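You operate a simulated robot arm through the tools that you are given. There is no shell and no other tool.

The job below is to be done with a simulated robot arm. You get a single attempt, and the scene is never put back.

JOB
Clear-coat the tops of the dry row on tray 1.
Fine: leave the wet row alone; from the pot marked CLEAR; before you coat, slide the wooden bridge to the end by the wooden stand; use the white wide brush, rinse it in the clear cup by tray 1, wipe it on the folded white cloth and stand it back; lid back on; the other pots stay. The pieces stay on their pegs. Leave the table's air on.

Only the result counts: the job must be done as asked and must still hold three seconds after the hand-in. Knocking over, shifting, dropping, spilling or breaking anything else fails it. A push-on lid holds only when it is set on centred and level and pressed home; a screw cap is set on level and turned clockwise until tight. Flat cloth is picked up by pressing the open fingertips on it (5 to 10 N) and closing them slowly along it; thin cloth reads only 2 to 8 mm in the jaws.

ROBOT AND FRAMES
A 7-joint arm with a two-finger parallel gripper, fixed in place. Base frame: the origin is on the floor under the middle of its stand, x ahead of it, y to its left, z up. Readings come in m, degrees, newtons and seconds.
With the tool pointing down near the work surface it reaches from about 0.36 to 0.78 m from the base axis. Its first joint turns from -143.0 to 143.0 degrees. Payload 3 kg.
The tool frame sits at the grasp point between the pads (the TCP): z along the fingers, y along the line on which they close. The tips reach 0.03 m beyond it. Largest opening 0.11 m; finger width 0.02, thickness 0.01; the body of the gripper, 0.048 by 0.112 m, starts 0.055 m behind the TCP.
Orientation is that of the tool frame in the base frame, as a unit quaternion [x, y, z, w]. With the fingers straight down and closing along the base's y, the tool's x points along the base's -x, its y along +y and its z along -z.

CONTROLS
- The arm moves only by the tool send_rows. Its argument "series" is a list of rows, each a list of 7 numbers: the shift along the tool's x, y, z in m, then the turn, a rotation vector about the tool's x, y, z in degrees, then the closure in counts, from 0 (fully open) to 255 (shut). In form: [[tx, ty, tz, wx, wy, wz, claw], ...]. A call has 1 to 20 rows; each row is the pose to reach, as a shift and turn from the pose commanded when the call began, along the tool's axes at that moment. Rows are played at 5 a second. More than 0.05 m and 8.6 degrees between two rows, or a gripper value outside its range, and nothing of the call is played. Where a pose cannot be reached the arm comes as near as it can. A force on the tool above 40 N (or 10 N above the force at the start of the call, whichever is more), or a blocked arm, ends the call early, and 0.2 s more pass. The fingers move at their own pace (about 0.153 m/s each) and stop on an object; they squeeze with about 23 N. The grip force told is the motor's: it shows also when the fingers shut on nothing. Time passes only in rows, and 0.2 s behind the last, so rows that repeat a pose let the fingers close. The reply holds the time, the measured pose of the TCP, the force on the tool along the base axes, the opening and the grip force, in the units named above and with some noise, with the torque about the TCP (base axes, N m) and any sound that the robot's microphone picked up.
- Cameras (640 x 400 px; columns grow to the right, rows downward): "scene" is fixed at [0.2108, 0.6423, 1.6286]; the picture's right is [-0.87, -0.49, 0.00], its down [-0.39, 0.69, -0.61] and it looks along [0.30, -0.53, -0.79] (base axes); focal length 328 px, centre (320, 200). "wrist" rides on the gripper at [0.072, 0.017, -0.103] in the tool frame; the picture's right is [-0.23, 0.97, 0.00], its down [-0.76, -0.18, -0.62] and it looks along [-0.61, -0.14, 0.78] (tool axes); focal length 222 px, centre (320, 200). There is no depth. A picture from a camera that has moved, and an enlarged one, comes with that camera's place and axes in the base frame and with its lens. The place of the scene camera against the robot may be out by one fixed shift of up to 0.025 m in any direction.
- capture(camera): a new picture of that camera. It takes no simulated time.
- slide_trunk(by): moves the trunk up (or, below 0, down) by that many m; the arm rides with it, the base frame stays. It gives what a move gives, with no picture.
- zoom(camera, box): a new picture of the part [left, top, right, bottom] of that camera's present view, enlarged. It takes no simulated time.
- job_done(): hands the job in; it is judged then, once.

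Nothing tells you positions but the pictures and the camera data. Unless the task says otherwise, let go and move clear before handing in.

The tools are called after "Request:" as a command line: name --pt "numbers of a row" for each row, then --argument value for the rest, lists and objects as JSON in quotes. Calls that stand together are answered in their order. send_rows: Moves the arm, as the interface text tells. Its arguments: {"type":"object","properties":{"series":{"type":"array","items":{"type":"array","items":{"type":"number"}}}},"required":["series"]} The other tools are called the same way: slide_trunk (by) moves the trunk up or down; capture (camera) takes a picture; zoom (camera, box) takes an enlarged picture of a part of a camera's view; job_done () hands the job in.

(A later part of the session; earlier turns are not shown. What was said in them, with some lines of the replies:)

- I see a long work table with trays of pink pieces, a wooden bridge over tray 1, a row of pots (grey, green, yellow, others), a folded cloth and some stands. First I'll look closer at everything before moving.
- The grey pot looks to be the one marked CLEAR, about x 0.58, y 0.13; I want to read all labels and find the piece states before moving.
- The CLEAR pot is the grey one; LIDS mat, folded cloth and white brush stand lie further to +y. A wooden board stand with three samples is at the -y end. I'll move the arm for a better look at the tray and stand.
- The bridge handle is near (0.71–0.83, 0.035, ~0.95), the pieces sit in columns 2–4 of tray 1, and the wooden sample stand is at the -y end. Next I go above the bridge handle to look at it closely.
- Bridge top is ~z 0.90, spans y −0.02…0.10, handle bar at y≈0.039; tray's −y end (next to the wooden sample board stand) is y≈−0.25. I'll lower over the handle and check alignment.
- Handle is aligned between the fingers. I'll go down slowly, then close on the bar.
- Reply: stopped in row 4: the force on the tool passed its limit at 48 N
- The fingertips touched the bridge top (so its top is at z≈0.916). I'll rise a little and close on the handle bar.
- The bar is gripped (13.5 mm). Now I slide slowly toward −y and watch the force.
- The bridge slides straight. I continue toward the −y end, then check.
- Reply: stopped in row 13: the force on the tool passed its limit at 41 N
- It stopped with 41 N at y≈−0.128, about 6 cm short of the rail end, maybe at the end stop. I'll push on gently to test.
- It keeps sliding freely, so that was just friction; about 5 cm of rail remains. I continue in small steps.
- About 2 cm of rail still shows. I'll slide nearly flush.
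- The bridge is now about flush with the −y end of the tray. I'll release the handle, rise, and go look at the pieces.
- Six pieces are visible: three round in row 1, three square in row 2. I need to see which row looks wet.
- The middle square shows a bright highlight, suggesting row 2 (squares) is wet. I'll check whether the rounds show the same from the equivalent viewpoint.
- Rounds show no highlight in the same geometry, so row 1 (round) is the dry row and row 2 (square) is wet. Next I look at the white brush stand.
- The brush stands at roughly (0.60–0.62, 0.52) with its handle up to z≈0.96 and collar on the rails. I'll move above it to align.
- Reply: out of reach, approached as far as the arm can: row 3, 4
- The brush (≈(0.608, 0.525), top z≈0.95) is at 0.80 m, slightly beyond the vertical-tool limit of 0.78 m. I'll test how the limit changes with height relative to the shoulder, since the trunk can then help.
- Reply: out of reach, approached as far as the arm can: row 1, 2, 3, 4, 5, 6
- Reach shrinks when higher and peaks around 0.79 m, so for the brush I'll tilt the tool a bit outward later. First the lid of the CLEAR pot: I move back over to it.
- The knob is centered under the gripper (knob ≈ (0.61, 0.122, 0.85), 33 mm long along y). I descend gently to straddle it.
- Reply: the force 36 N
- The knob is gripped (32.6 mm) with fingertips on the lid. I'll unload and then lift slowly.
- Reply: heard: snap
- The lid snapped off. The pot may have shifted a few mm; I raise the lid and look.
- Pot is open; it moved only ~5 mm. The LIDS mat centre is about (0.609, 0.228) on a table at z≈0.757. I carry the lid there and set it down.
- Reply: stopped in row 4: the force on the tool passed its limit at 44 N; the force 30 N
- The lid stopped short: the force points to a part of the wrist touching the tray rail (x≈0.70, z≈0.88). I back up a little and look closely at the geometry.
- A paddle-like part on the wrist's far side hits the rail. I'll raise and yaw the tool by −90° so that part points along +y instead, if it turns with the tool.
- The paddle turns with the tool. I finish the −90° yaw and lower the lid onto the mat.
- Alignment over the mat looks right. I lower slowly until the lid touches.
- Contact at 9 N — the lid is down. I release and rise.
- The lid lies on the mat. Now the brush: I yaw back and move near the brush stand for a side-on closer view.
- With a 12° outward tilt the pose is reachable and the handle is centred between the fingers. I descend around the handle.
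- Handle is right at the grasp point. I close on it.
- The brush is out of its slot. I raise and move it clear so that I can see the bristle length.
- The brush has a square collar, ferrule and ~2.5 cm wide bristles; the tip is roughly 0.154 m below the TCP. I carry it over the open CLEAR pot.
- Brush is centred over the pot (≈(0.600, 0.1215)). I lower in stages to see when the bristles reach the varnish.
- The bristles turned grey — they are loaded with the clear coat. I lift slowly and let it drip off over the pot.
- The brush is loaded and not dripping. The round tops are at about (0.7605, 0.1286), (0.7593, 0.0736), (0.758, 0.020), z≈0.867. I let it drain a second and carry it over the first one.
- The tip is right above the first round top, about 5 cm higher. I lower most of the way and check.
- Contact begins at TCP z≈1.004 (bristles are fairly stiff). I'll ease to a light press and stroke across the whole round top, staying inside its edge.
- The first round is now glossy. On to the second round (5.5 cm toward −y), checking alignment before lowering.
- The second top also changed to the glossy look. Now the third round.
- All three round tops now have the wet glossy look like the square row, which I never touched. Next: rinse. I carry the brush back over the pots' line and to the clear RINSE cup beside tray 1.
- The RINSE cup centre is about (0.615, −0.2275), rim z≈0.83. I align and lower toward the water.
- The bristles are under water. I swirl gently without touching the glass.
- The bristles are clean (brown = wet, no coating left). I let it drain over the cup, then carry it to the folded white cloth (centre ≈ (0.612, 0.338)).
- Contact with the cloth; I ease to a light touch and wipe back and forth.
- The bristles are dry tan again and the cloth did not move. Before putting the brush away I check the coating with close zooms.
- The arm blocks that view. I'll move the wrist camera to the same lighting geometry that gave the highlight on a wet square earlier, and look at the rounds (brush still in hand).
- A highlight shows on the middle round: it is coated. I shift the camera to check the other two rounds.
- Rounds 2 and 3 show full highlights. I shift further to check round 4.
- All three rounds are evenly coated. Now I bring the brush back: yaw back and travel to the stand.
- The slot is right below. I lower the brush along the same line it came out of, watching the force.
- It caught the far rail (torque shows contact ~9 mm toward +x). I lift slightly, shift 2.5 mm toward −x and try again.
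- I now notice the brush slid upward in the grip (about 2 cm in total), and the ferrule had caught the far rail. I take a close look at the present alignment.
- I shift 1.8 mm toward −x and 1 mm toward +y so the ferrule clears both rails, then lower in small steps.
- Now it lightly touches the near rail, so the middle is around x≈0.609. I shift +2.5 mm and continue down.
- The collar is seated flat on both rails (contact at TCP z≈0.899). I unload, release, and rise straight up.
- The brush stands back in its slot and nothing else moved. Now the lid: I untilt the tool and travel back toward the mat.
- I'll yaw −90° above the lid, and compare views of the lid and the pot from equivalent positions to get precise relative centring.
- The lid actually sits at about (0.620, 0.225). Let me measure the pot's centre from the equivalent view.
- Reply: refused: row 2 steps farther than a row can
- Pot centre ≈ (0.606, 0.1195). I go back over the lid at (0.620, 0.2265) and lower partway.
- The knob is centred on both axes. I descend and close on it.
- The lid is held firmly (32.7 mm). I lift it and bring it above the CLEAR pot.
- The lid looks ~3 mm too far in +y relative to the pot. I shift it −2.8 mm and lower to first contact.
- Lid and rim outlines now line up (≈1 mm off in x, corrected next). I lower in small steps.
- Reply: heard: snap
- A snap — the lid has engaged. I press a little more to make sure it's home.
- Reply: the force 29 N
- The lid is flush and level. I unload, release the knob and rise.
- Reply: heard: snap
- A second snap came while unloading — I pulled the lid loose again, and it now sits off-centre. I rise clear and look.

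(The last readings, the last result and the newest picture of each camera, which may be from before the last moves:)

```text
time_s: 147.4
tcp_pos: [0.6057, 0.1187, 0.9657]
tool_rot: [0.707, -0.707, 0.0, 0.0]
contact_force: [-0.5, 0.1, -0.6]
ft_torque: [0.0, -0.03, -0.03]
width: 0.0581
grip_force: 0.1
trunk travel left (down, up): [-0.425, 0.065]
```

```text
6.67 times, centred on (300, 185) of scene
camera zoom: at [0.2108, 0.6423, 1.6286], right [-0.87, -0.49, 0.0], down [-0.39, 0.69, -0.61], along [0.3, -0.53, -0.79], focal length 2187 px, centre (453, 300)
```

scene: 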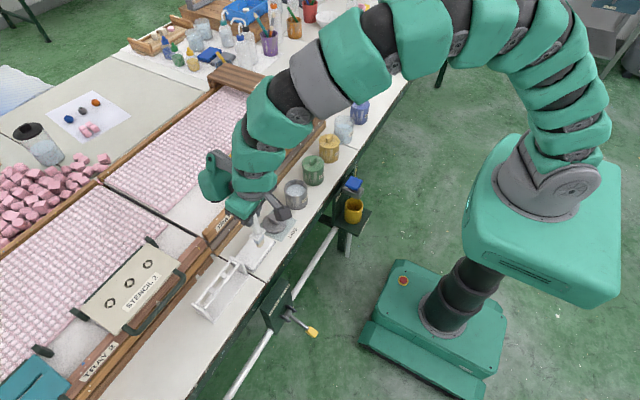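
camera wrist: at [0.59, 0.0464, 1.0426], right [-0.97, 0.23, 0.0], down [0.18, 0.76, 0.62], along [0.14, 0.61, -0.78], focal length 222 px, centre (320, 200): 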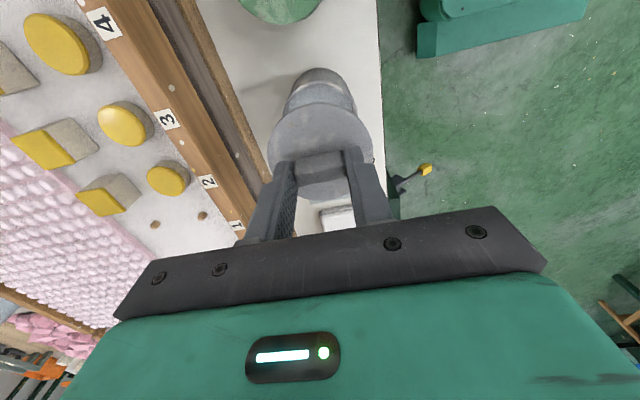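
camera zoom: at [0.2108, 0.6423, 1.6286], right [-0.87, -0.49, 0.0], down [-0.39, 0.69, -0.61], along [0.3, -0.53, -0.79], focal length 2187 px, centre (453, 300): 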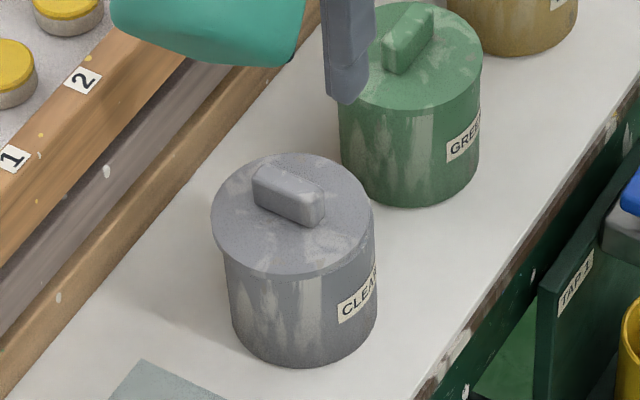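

The lid lies loose on the rim, with the pot now ~3 mm away toward −x/−y. I'll regrip the knob lower, recentre it, seat it, release while still pressing, then press the knob from above with closed fingers (so no pulling).

Request:
send_rows --pt "0.002 0 0.035 0 0 0 120" --pt "0.002 0 0.065 0 0 0 120" --pt "0.002 0 0.083 0 0 0 120" --pt "0.002 0 0.088 0 0 0 120" --pt "0.002 0 0.088 0 0 0 120"

Request:
zoom --camera "wrist" --box '[240, 50, 400, 210]'

Request:
zoom --camera "scene" --box '[265, 155, 335, 215]'

```text
time_s: 148.6
tcp_pos: [0.6075, 0.1156, 0.8767]
tool_rot: [-0.707, 0.707, 0.0, 0.001]
contact_force: [-0.4, 0.1, 0.5]
ft_torque: [0.01, 0.03, 0.04]
width: 0.0581
grip_force: 0.1
trunk travel left (down, up): [-0.425, 0.065]
```

```text
2.50 times, centred on (320, 130) of wrist
camera zoom: at [0.59, 0.0429, 0.9786], right [-0.97, 0.23, 0.0], down [0.18, 0.76, 0.62], along [0.14, 0.61, -0.78], focal length 555 px, centre (320, 375)
```

zoom: 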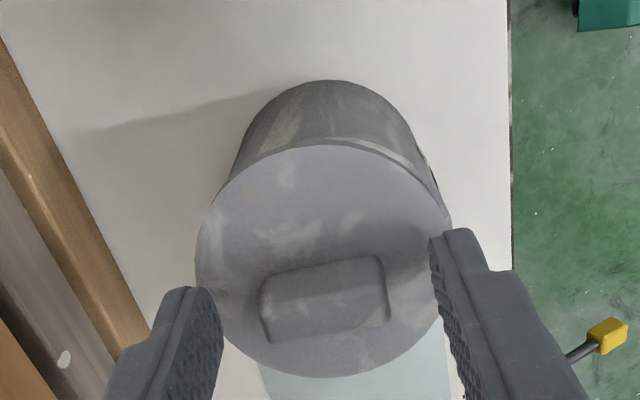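

```text
6.67 times, centred on (300, 185) of scene
camera zoom: at [0.2108, 0.6423, 1.6286], right [-0.87, -0.49, 0.0], down [-0.39, 0.69, -0.61], along [0.3, -0.53, -0.79], focal length 2187 px, centre (453, 300)
```

zoom: 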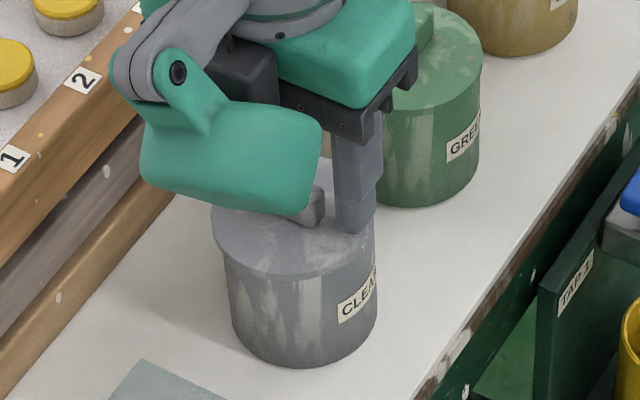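

Request:
send_rows --pt "0.0 0.001 0.002 0 0 0 120" --pt "0.0 0.001 0.0035 0 0 0 120" --pt "0.0 0.001 0.0035 0 0 0 120"

Request:
send_rows --pt "0 0 0 0 0 0 150" --pt "0 0 0 0 0 0 170" --pt "0 0 0 0 0 0 190" --pt "0 0 0 0 0 0 220" --pt "0 0 0 0 0 0 255" --pt "0 0 0 0 0 0 255"

Request:
zoom --camera "wrist" --box '[240, 50, 400, 210]'

Request:
zoom --camera "scene" --box '[265, 155, 335, 215]'

```text
time_s: 149.4
tcp_pos: [0.6045, 0.1161, 0.8717]
tool_rot: [-0.707, 0.708, 0.002, 0.001]
contact_force: [-0.4, 0.0, 0.4]
ft_torque: [0.03, -0.01, 0.03]
width: 0.0581
grip_force: 0.1
trunk travel left (down, up): [-0.425, 0.065]
```

```text
time_s: 150.8
tcp_pos: [0.6066, 0.1164, 0.8714]
tool_rot: [0.707, -0.707, -0.001, 0.0]
contact_force: [-0.4, 0.3, -0.4]
ft_torque: [0.04, 0.01, -0.02]
width: 0.0329
grip_force: 23.1
trunk travel left (down, up): [-0.425, 0.065]
```

```text
2.50 times, centred on (320, 130) of wrist
camera zoom: at [0.5888, 0.0429, 0.9754], right [-0.97, 0.23, 0.0], down [0.18, 0.76, 0.62], along [0.14, 0.61, -0.78], focal length 555 px, centre (320, 375)
```

zoom: 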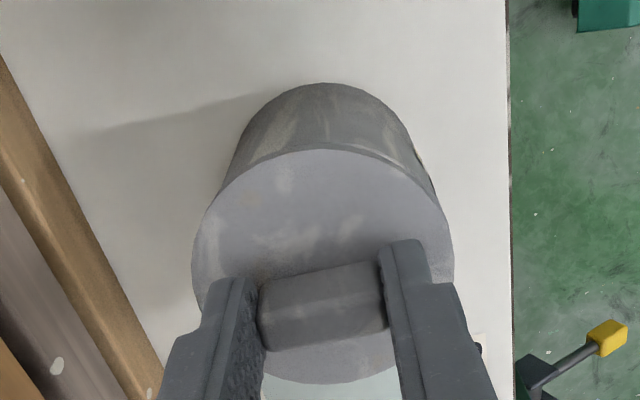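

```text
6.67 times, centred on (300, 185) of scene
camera zoom: at [0.2108, 0.6423, 1.6286], right [-0.87, -0.49, 0.0], down [-0.39, 0.69, -0.61], along [0.3, -0.53, -0.79], focal length 2187 px, centre (453, 300)
```

zoom: 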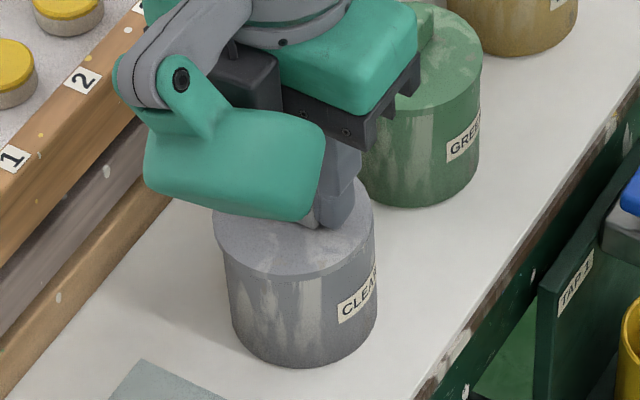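

Lid regripped. I lift 12 mm, shift (−2.1, −1.2) mm, and check centring just above the rim.

Request:
send_rows --pt "0.0 0.0 -0.004 0 0 0 255" --pt "0.0 0.0 -0.008 0 0 0 255" --pt "0.0 0.0 -0.012 0 0 0 255" --pt "0.0012 0.0021 -0.014 0 0 0 255" --pt "0.0012 0.0021 -0.014 0 0 0 255"

Request:
zoom --camera "wrist" --box '[240, 50, 400, 210]'

Request:
zoom --camera "scene" --box '[265, 155, 335, 215]'

```text
time_s: 152.0
tcp_pos: [0.6019, 0.1153, 0.8865]
tool_rot: [-0.707, 0.707, 0.001, 0.001]
contact_force: [0.6, 0.4, 0.4]
ft_torque: [0.01, 0.02, 0.01]
width: 0.0326
grip_force: 22.9
trunk travel left (down, up): [-0.425, 0.065]
```

```text
2.50 times, centred on (320, 130) of wrist
camera zoom: at [0.5865, 0.042, 0.9892], right [-0.97, 0.23, 0.0], down [0.18, 0.76, 0.62], along [0.14, 0.61, -0.78], focal length 555 px, centre (320, 375)
```

zoom: 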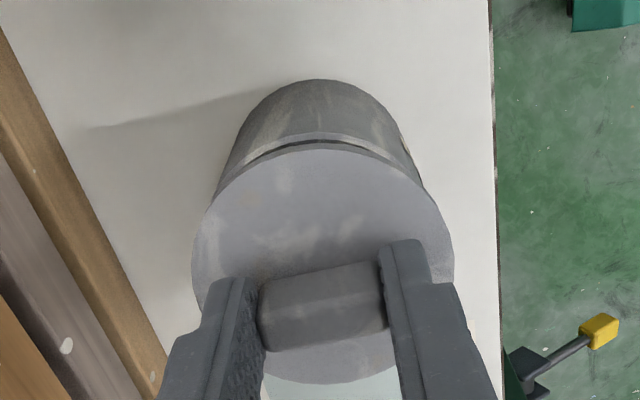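

```text
6.67 times, centred on (300, 185) of scene
camera zoom: at [0.2108, 0.6423, 1.6286], right [-0.87, -0.49, 0.0], down [-0.39, 0.69, -0.61], along [0.3, -0.53, -0.79], focal length 2187 px, centre (453, 300)
```

zoom: 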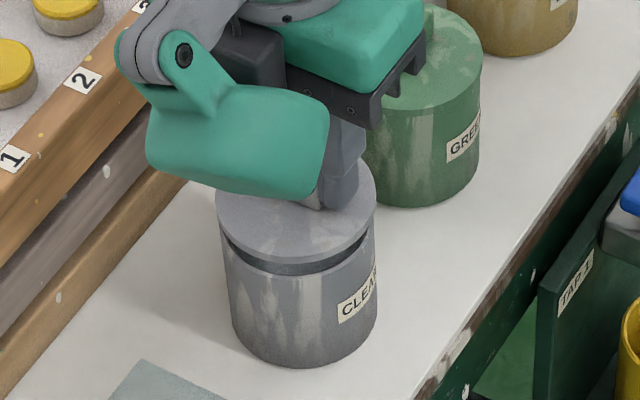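

Alignment is within ~1 mm. I lower it onto the pot again in small steps.

Request:
send_rows --pt "0.001 0.0003 0.003 0 0 0 255" --pt "0.001 0.0003 0.006 0 0 0 255" --pt "0.001 0.0003 0.009 0 0 0 255" --pt "0.001 0.0003 0.009 0 0 0 255"

Request:
send_rows --pt "0.0 0.0 0.002 0 0 0 255" --pt "0.0 0.0 0.004 0 0 0 255" --pt "0.0 0.0 0.004 0 0 0 255"

Request:
zoom --camera "scene" --box '[265, 155, 335, 215]'

```text
time_s: 153.0
tcp_pos: [0.6027, 0.1134, 0.8778]
tool_rot: [-0.707, 0.707, 0.001, 0.001]
contact_force: [-0.6, -0.6, -0.6]
ft_torque: [-0.02, -0.03, 0.01]
width: 0.033
grip_force: 23.4
trunk travel left (down, up): [-0.425, 0.065]
```

```text
time_s: 153.8
tcp_pos: [0.6038, 0.1151, 0.8728]
tool_rot: [0.707, -0.707, -0.001, -0.001]
contact_force: [0.7, -0.5, -0.5]
ft_torque: [0.02, -0.02, 0.01]
width: 0.0323
grip_force: 23.3
trunk travel left (down, up): [-0.425, 0.065]
```

```text
6.67 times, centred on (300, 185) of scene
camera zoom: at [0.2108, 0.6423, 1.6286], right [-0.87, -0.49, 0.0], down [-0.39, 0.69, -0.61], along [0.3, -0.53, -0.79], focal length 2187 px, centre (453, 300)
```

zoom: 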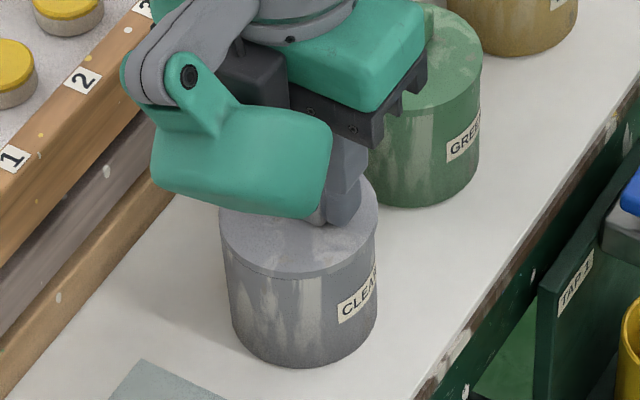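

Request:
send_rows --pt "0.0 0.0 0.0015 0 0 0 255" --pt "0.0 0.0 0.0015 0 0 0 255"

Request:
send_rows --pt "0.0 0.0 0.0015 0 0 0 255" --pt "0.0 0.0 0.0015 0 0 0 255"

Request:
send_rows --pt "0.0 0.0 0.0015 0 0 0 255" --pt "0.0 0.0 0.0015 0 0 0 255"

```text
time_s: 154.4
tcp_pos: [0.6031, 0.1132, 0.874]
tool_rot: [-0.707, 0.708, 0.0, 0.001]
contact_force: [2.7, 2.2, 7.7]
ft_torque: [0.06, -0.07, -0.05]
width: 0.0325
grip_force: 23.4
trunk travel left (down, up): [-0.425, 0.065]
heard: snap
```

```text
time_s: 155.0
tcp_pos: [0.6036, 0.1158, 0.873]
tool_rot: [-0.706, 0.708, 0.0, 0.002]
contact_force: [7.2, 3.9, 27.1]
ft_torque: [0.18, -0.18, 0.0]
width: 0.0331
grip_force: 23.2
trunk travel left (down, up): [-0.425, 0.065]
```

```text
time_s: 155.6
tcp_pos: [0.6031, 0.1141, 0.8697]
tool_rot: [0.707, -0.707, 0.0, -0.001]
contact_force: [6.9, 3.2, 25.8]
ft_torque: [0.12, -0.23, -0.02]
width: 0.0328
grip_force: 23.1
trunk travel left (down, up): [-0.425, 0.065]
```

Snap heard again and pressed to ~26 N. Now I open the fingers while still pressing, without lifting.

Request:
send_rows --pt "0 0 0 0 0 0 220" --pt "0 0 0 0 0 0 200" --pt "0 0 0 0 0 0 180" --pt "0 0 0 0 0 0 150" --pt "0 0 0 0 0 0 150"

Request:
zoom --camera "scene" --box '[265, 155, 335, 215]'

Request:
zoom --camera "wrist" --box '[240, 50, 400, 210]'

```text
time_s: 156.8
tcp_pos: [0.6019, 0.1133, 0.869]
tool_rot: [0.707, -0.707, -0.001, -0.001]
contact_force: [-6.5, -0.5, 14.2]
ft_torque: [-0.06, 0.08, 0.02]
width: 0.0423
grip_force: 0.1
trunk travel left (down, up): [-0.425, 0.065]
```

```text
6.67 times, centred on (300, 185) of scene
camera zoom: at [0.2108, 0.6423, 1.6286], right [-0.87, -0.49, 0.0], down [-0.39, 0.69, -0.61], along [0.3, -0.53, -0.79], focal length 2187 px, centre (453, 300)
```

zoom: 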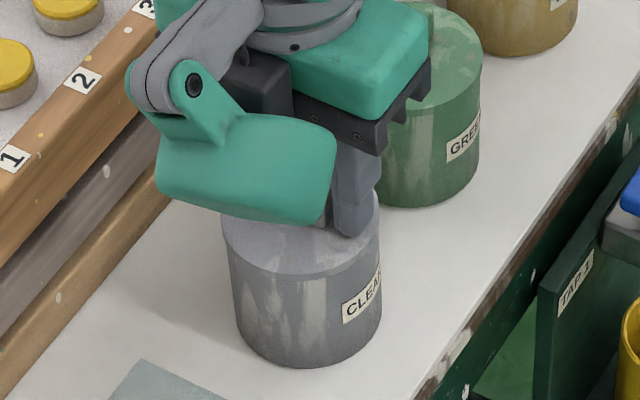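

```text
2.50 times, centred on (320, 130) of wrist
camera zoom: at [0.585, 0.0405, 0.9722], right [-0.97, 0.23, 0.0], down [0.18, 0.76, 0.62], along [0.14, 0.61, -0.78], focal length 555 px, centre (320, 375)
```

zoom: 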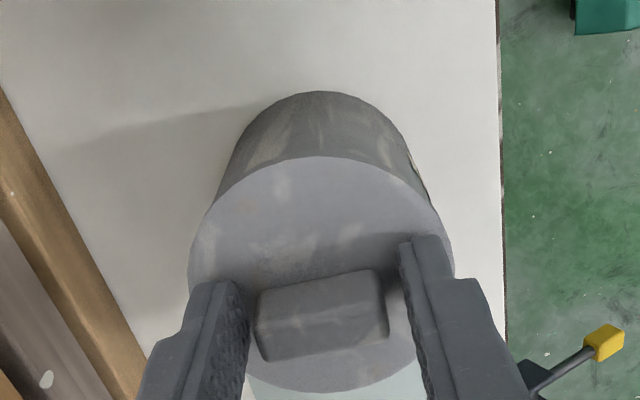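

Request:
send_rows --pt "0 0 -0.003 0 0 0 150" --pt "0 0 -0.006 0 0 0 130" --pt "0 0 -0.012 0 0 0 120" --pt "0 0 -0.03 0 0 0 120" --pt "0 0 -0.06 0 0 0 120" --pt "0 0 -0.08 0 0 0 120"

Request:
zoom --camera "wrist" --box '[240, 40, 400, 180]'

Request:
zoom --camera "scene" --box '[265, 155, 335, 215]'

```text
time_s: 158.2
tcp_pos: [0.6018, 0.113, 0.9495]
tool_rot: [-0.706, 0.708, 0.0, 0.001]
contact_force: [0.0, 0.1, -0.7]
ft_torque: [-0.01, -0.01, 0.01]
width: 0.0582
grip_force: 0.1
trunk travel left (down, up): [-0.425, 0.065]
```

```text
2.86 times, centred on (320, 110) of wrist
camera zoom: at [0.5855, 0.0403, 1.0529], right [-0.97, 0.23, 0.0], down [0.18, 0.76, 0.62], along [0.14, 0.61, -0.78], focal length 635 px, centre (320, 457)
```

zoom: 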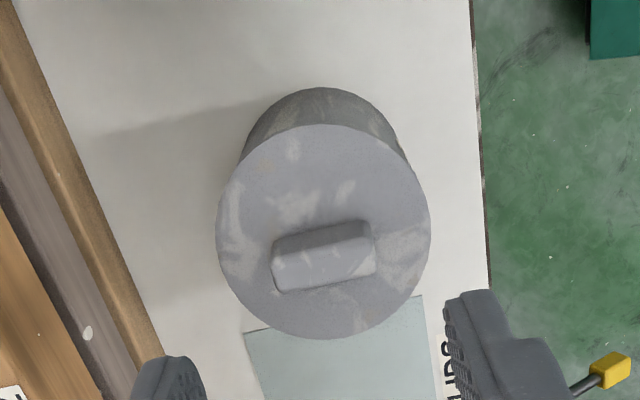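

```text
6.67 times, centred on (300, 185) of scene
camera zoom: at [0.2108, 0.6423, 1.6286], right [-0.87, -0.49, 0.0], down [-0.39, 0.69, -0.61], along [0.3, -0.53, -0.79], focal length 2187 px, centre (453, 300)
```

zoom: 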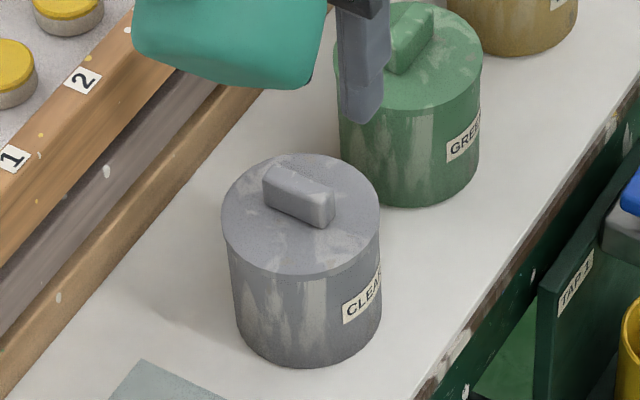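

The lid is seated at its original height and the outlines match the original closed look. I retreat to a clear pose and inspect the whole scene.

Request:
send_rows --pt "0 0 -0.04 0 0 0 120" --pt "0 0 -0.08 0 0 0 60" --pt "0 0.03 -0.12 0 0 0 0" --pt "0 0.07 -0.14 0 0 0 0" --pt "0 0.11 -0.15 0 0 0 0" --pt "0 0.15 -0.16 0 0 0 0" --pt "0 0.17 -0.16 0 0 0 0" --pt "0 0.17 -0.16 0 0 0 0"

Request:
capture --camera "scene"

Request:
zoom --camera "scene" --box '[160, 60, 400, 210]'

Request:
zoom --camera "scene" --box '[160, 140, 400, 340]'

```text
time_s: 160.0
tcp_pos: [0.4319, 0.1128, 1.1089]
tool_rot: [0.707, -0.707, -0.002, 0.0]
contact_force: [1.1, 0.2, -0.6]
ft_torque: [0.02, -0.01, -0.03]
width: 0.1099
grip_force: 0.1
trunk travel left (down, up): [-0.425, 0.065]
```

```text
taken
```

scene: 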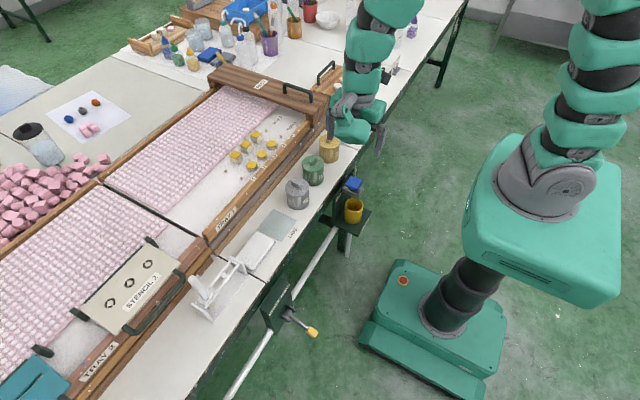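

```text
2.67 times, centred on (280, 135) of scene
camera zoom: at [0.2108, 0.6423, 1.6286], right [-0.87, -0.49, 0.0], down [-0.39, 0.69, -0.61], along [0.3, -0.53, -0.79], focal length 875 px, centre (427, 373)
```

zoom: 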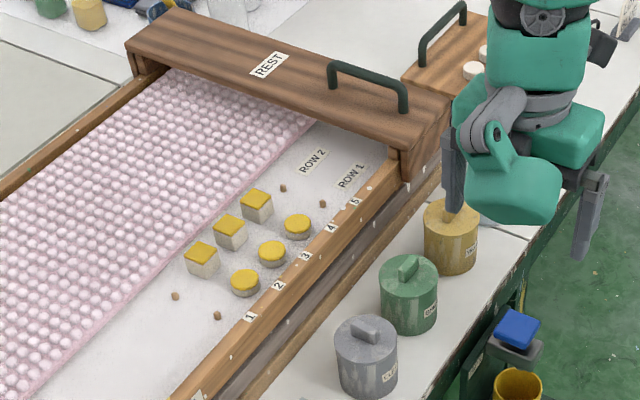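

```text
2.00 times, centred on (280, 240) of scene
camera zoom: at [0.2108, 0.6423, 1.6286], right [-0.87, -0.49, 0.0], down [-0.39, 0.69, -0.61], along [0.3, -0.53, -0.79], focal length 656 px, centre (400, 120)
```

zoom: 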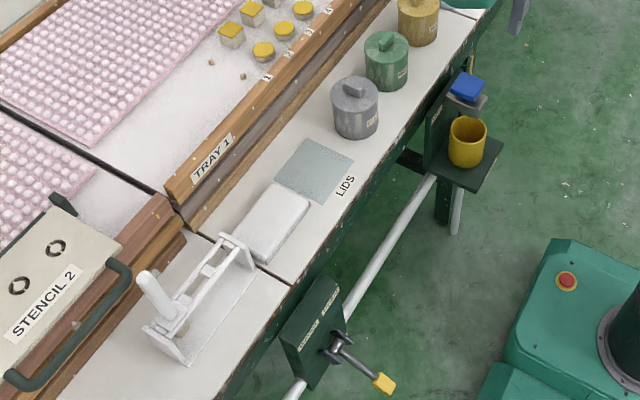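

Request:
zoom --camera "scene" --box '[280, 60, 360, 130]'

Request:
capture --camera "wrist"

```text
5.71 times, centred on (320, 95) of scene
camera zoom: at [0.2108, 0.6423, 1.6286], right [-0.87, -0.49, 0.0], down [-0.39, 0.69, -0.61], along [0.3, -0.53, -0.79], focal length 1875 px, centre (320, 800)
```

zoom: 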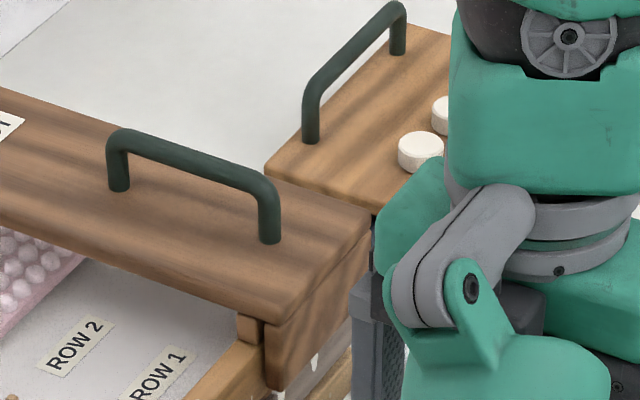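

```text
taken
camera wrist: at [0.416, 0.0411, 1.2122], right [-0.97, 0.23, 0.0], down [0.18, 0.76, 0.62], along [0.14, 0.61, -0.78], focal length 222 px, centre (320, 200)
```

wrist: 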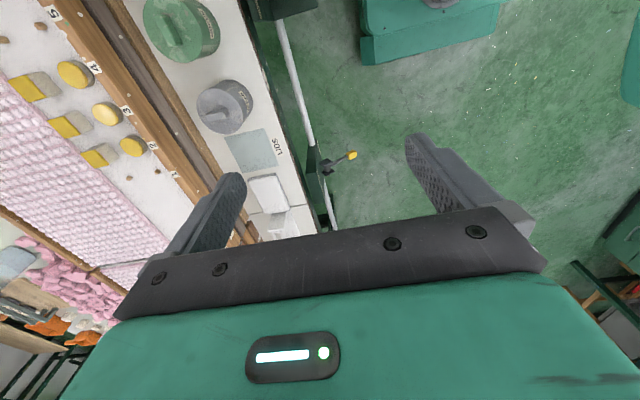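

All checks look right: three round tops (dry row) coated, wet squares untouched, bridge at the end by the wooden stand, brush rinsed, wiped and standing, lid snapped on, other things in place, arm clear. I hand the job in.

Request:
job_done

```text
The job is handed in.
```

I handed the job in with every step done. The hand-in only confirmed receipt, so I don't know how it was judged.

- **Bridge:** I slid it to the −y end of tray 1, next to the wooden sample-board stand. By my estimate it is within about 6 mm of the rail's end. I felt no end stop there.
- **Dry row:** The three round pieces in row 1 were dry and the square pieces in row 2 were wet. I coated the three round tops from the CLEAR pot, and all three now show an even wet shine. The squares were not touched, and the pieces are still on their pegs.
- **Brush:** It was rinsed in the clear cup by tray 1 and wiped on the folded cloth, where the bristles went back to dry tan. It is back in its slot. On the first try it caught a rail of the brush stand and slipped in the grip. The second try seated it, and the stand did not move.
- **Lid:** It snapped on the first time, but I pulled it loose while letting go. I centred it again and pressed it on with about 26 N until it snapped. I then let go while still pressing, and it sits at its original height.
- **CLEAR pot:** It ended about 9 mm from where it started. I left it there rather than risk pushing it back.
- **Tray rail:** A part of the wrist touched the tray 1 rail once, with about 44 N, while I was setting the lid down. I saw nothing move.

In the last pictures the cloth and the green and yellow pots looked unmoved; the arm partly hid the blue pot and the rinse cup. I did not touch the table's valves, so the air stays as it was.
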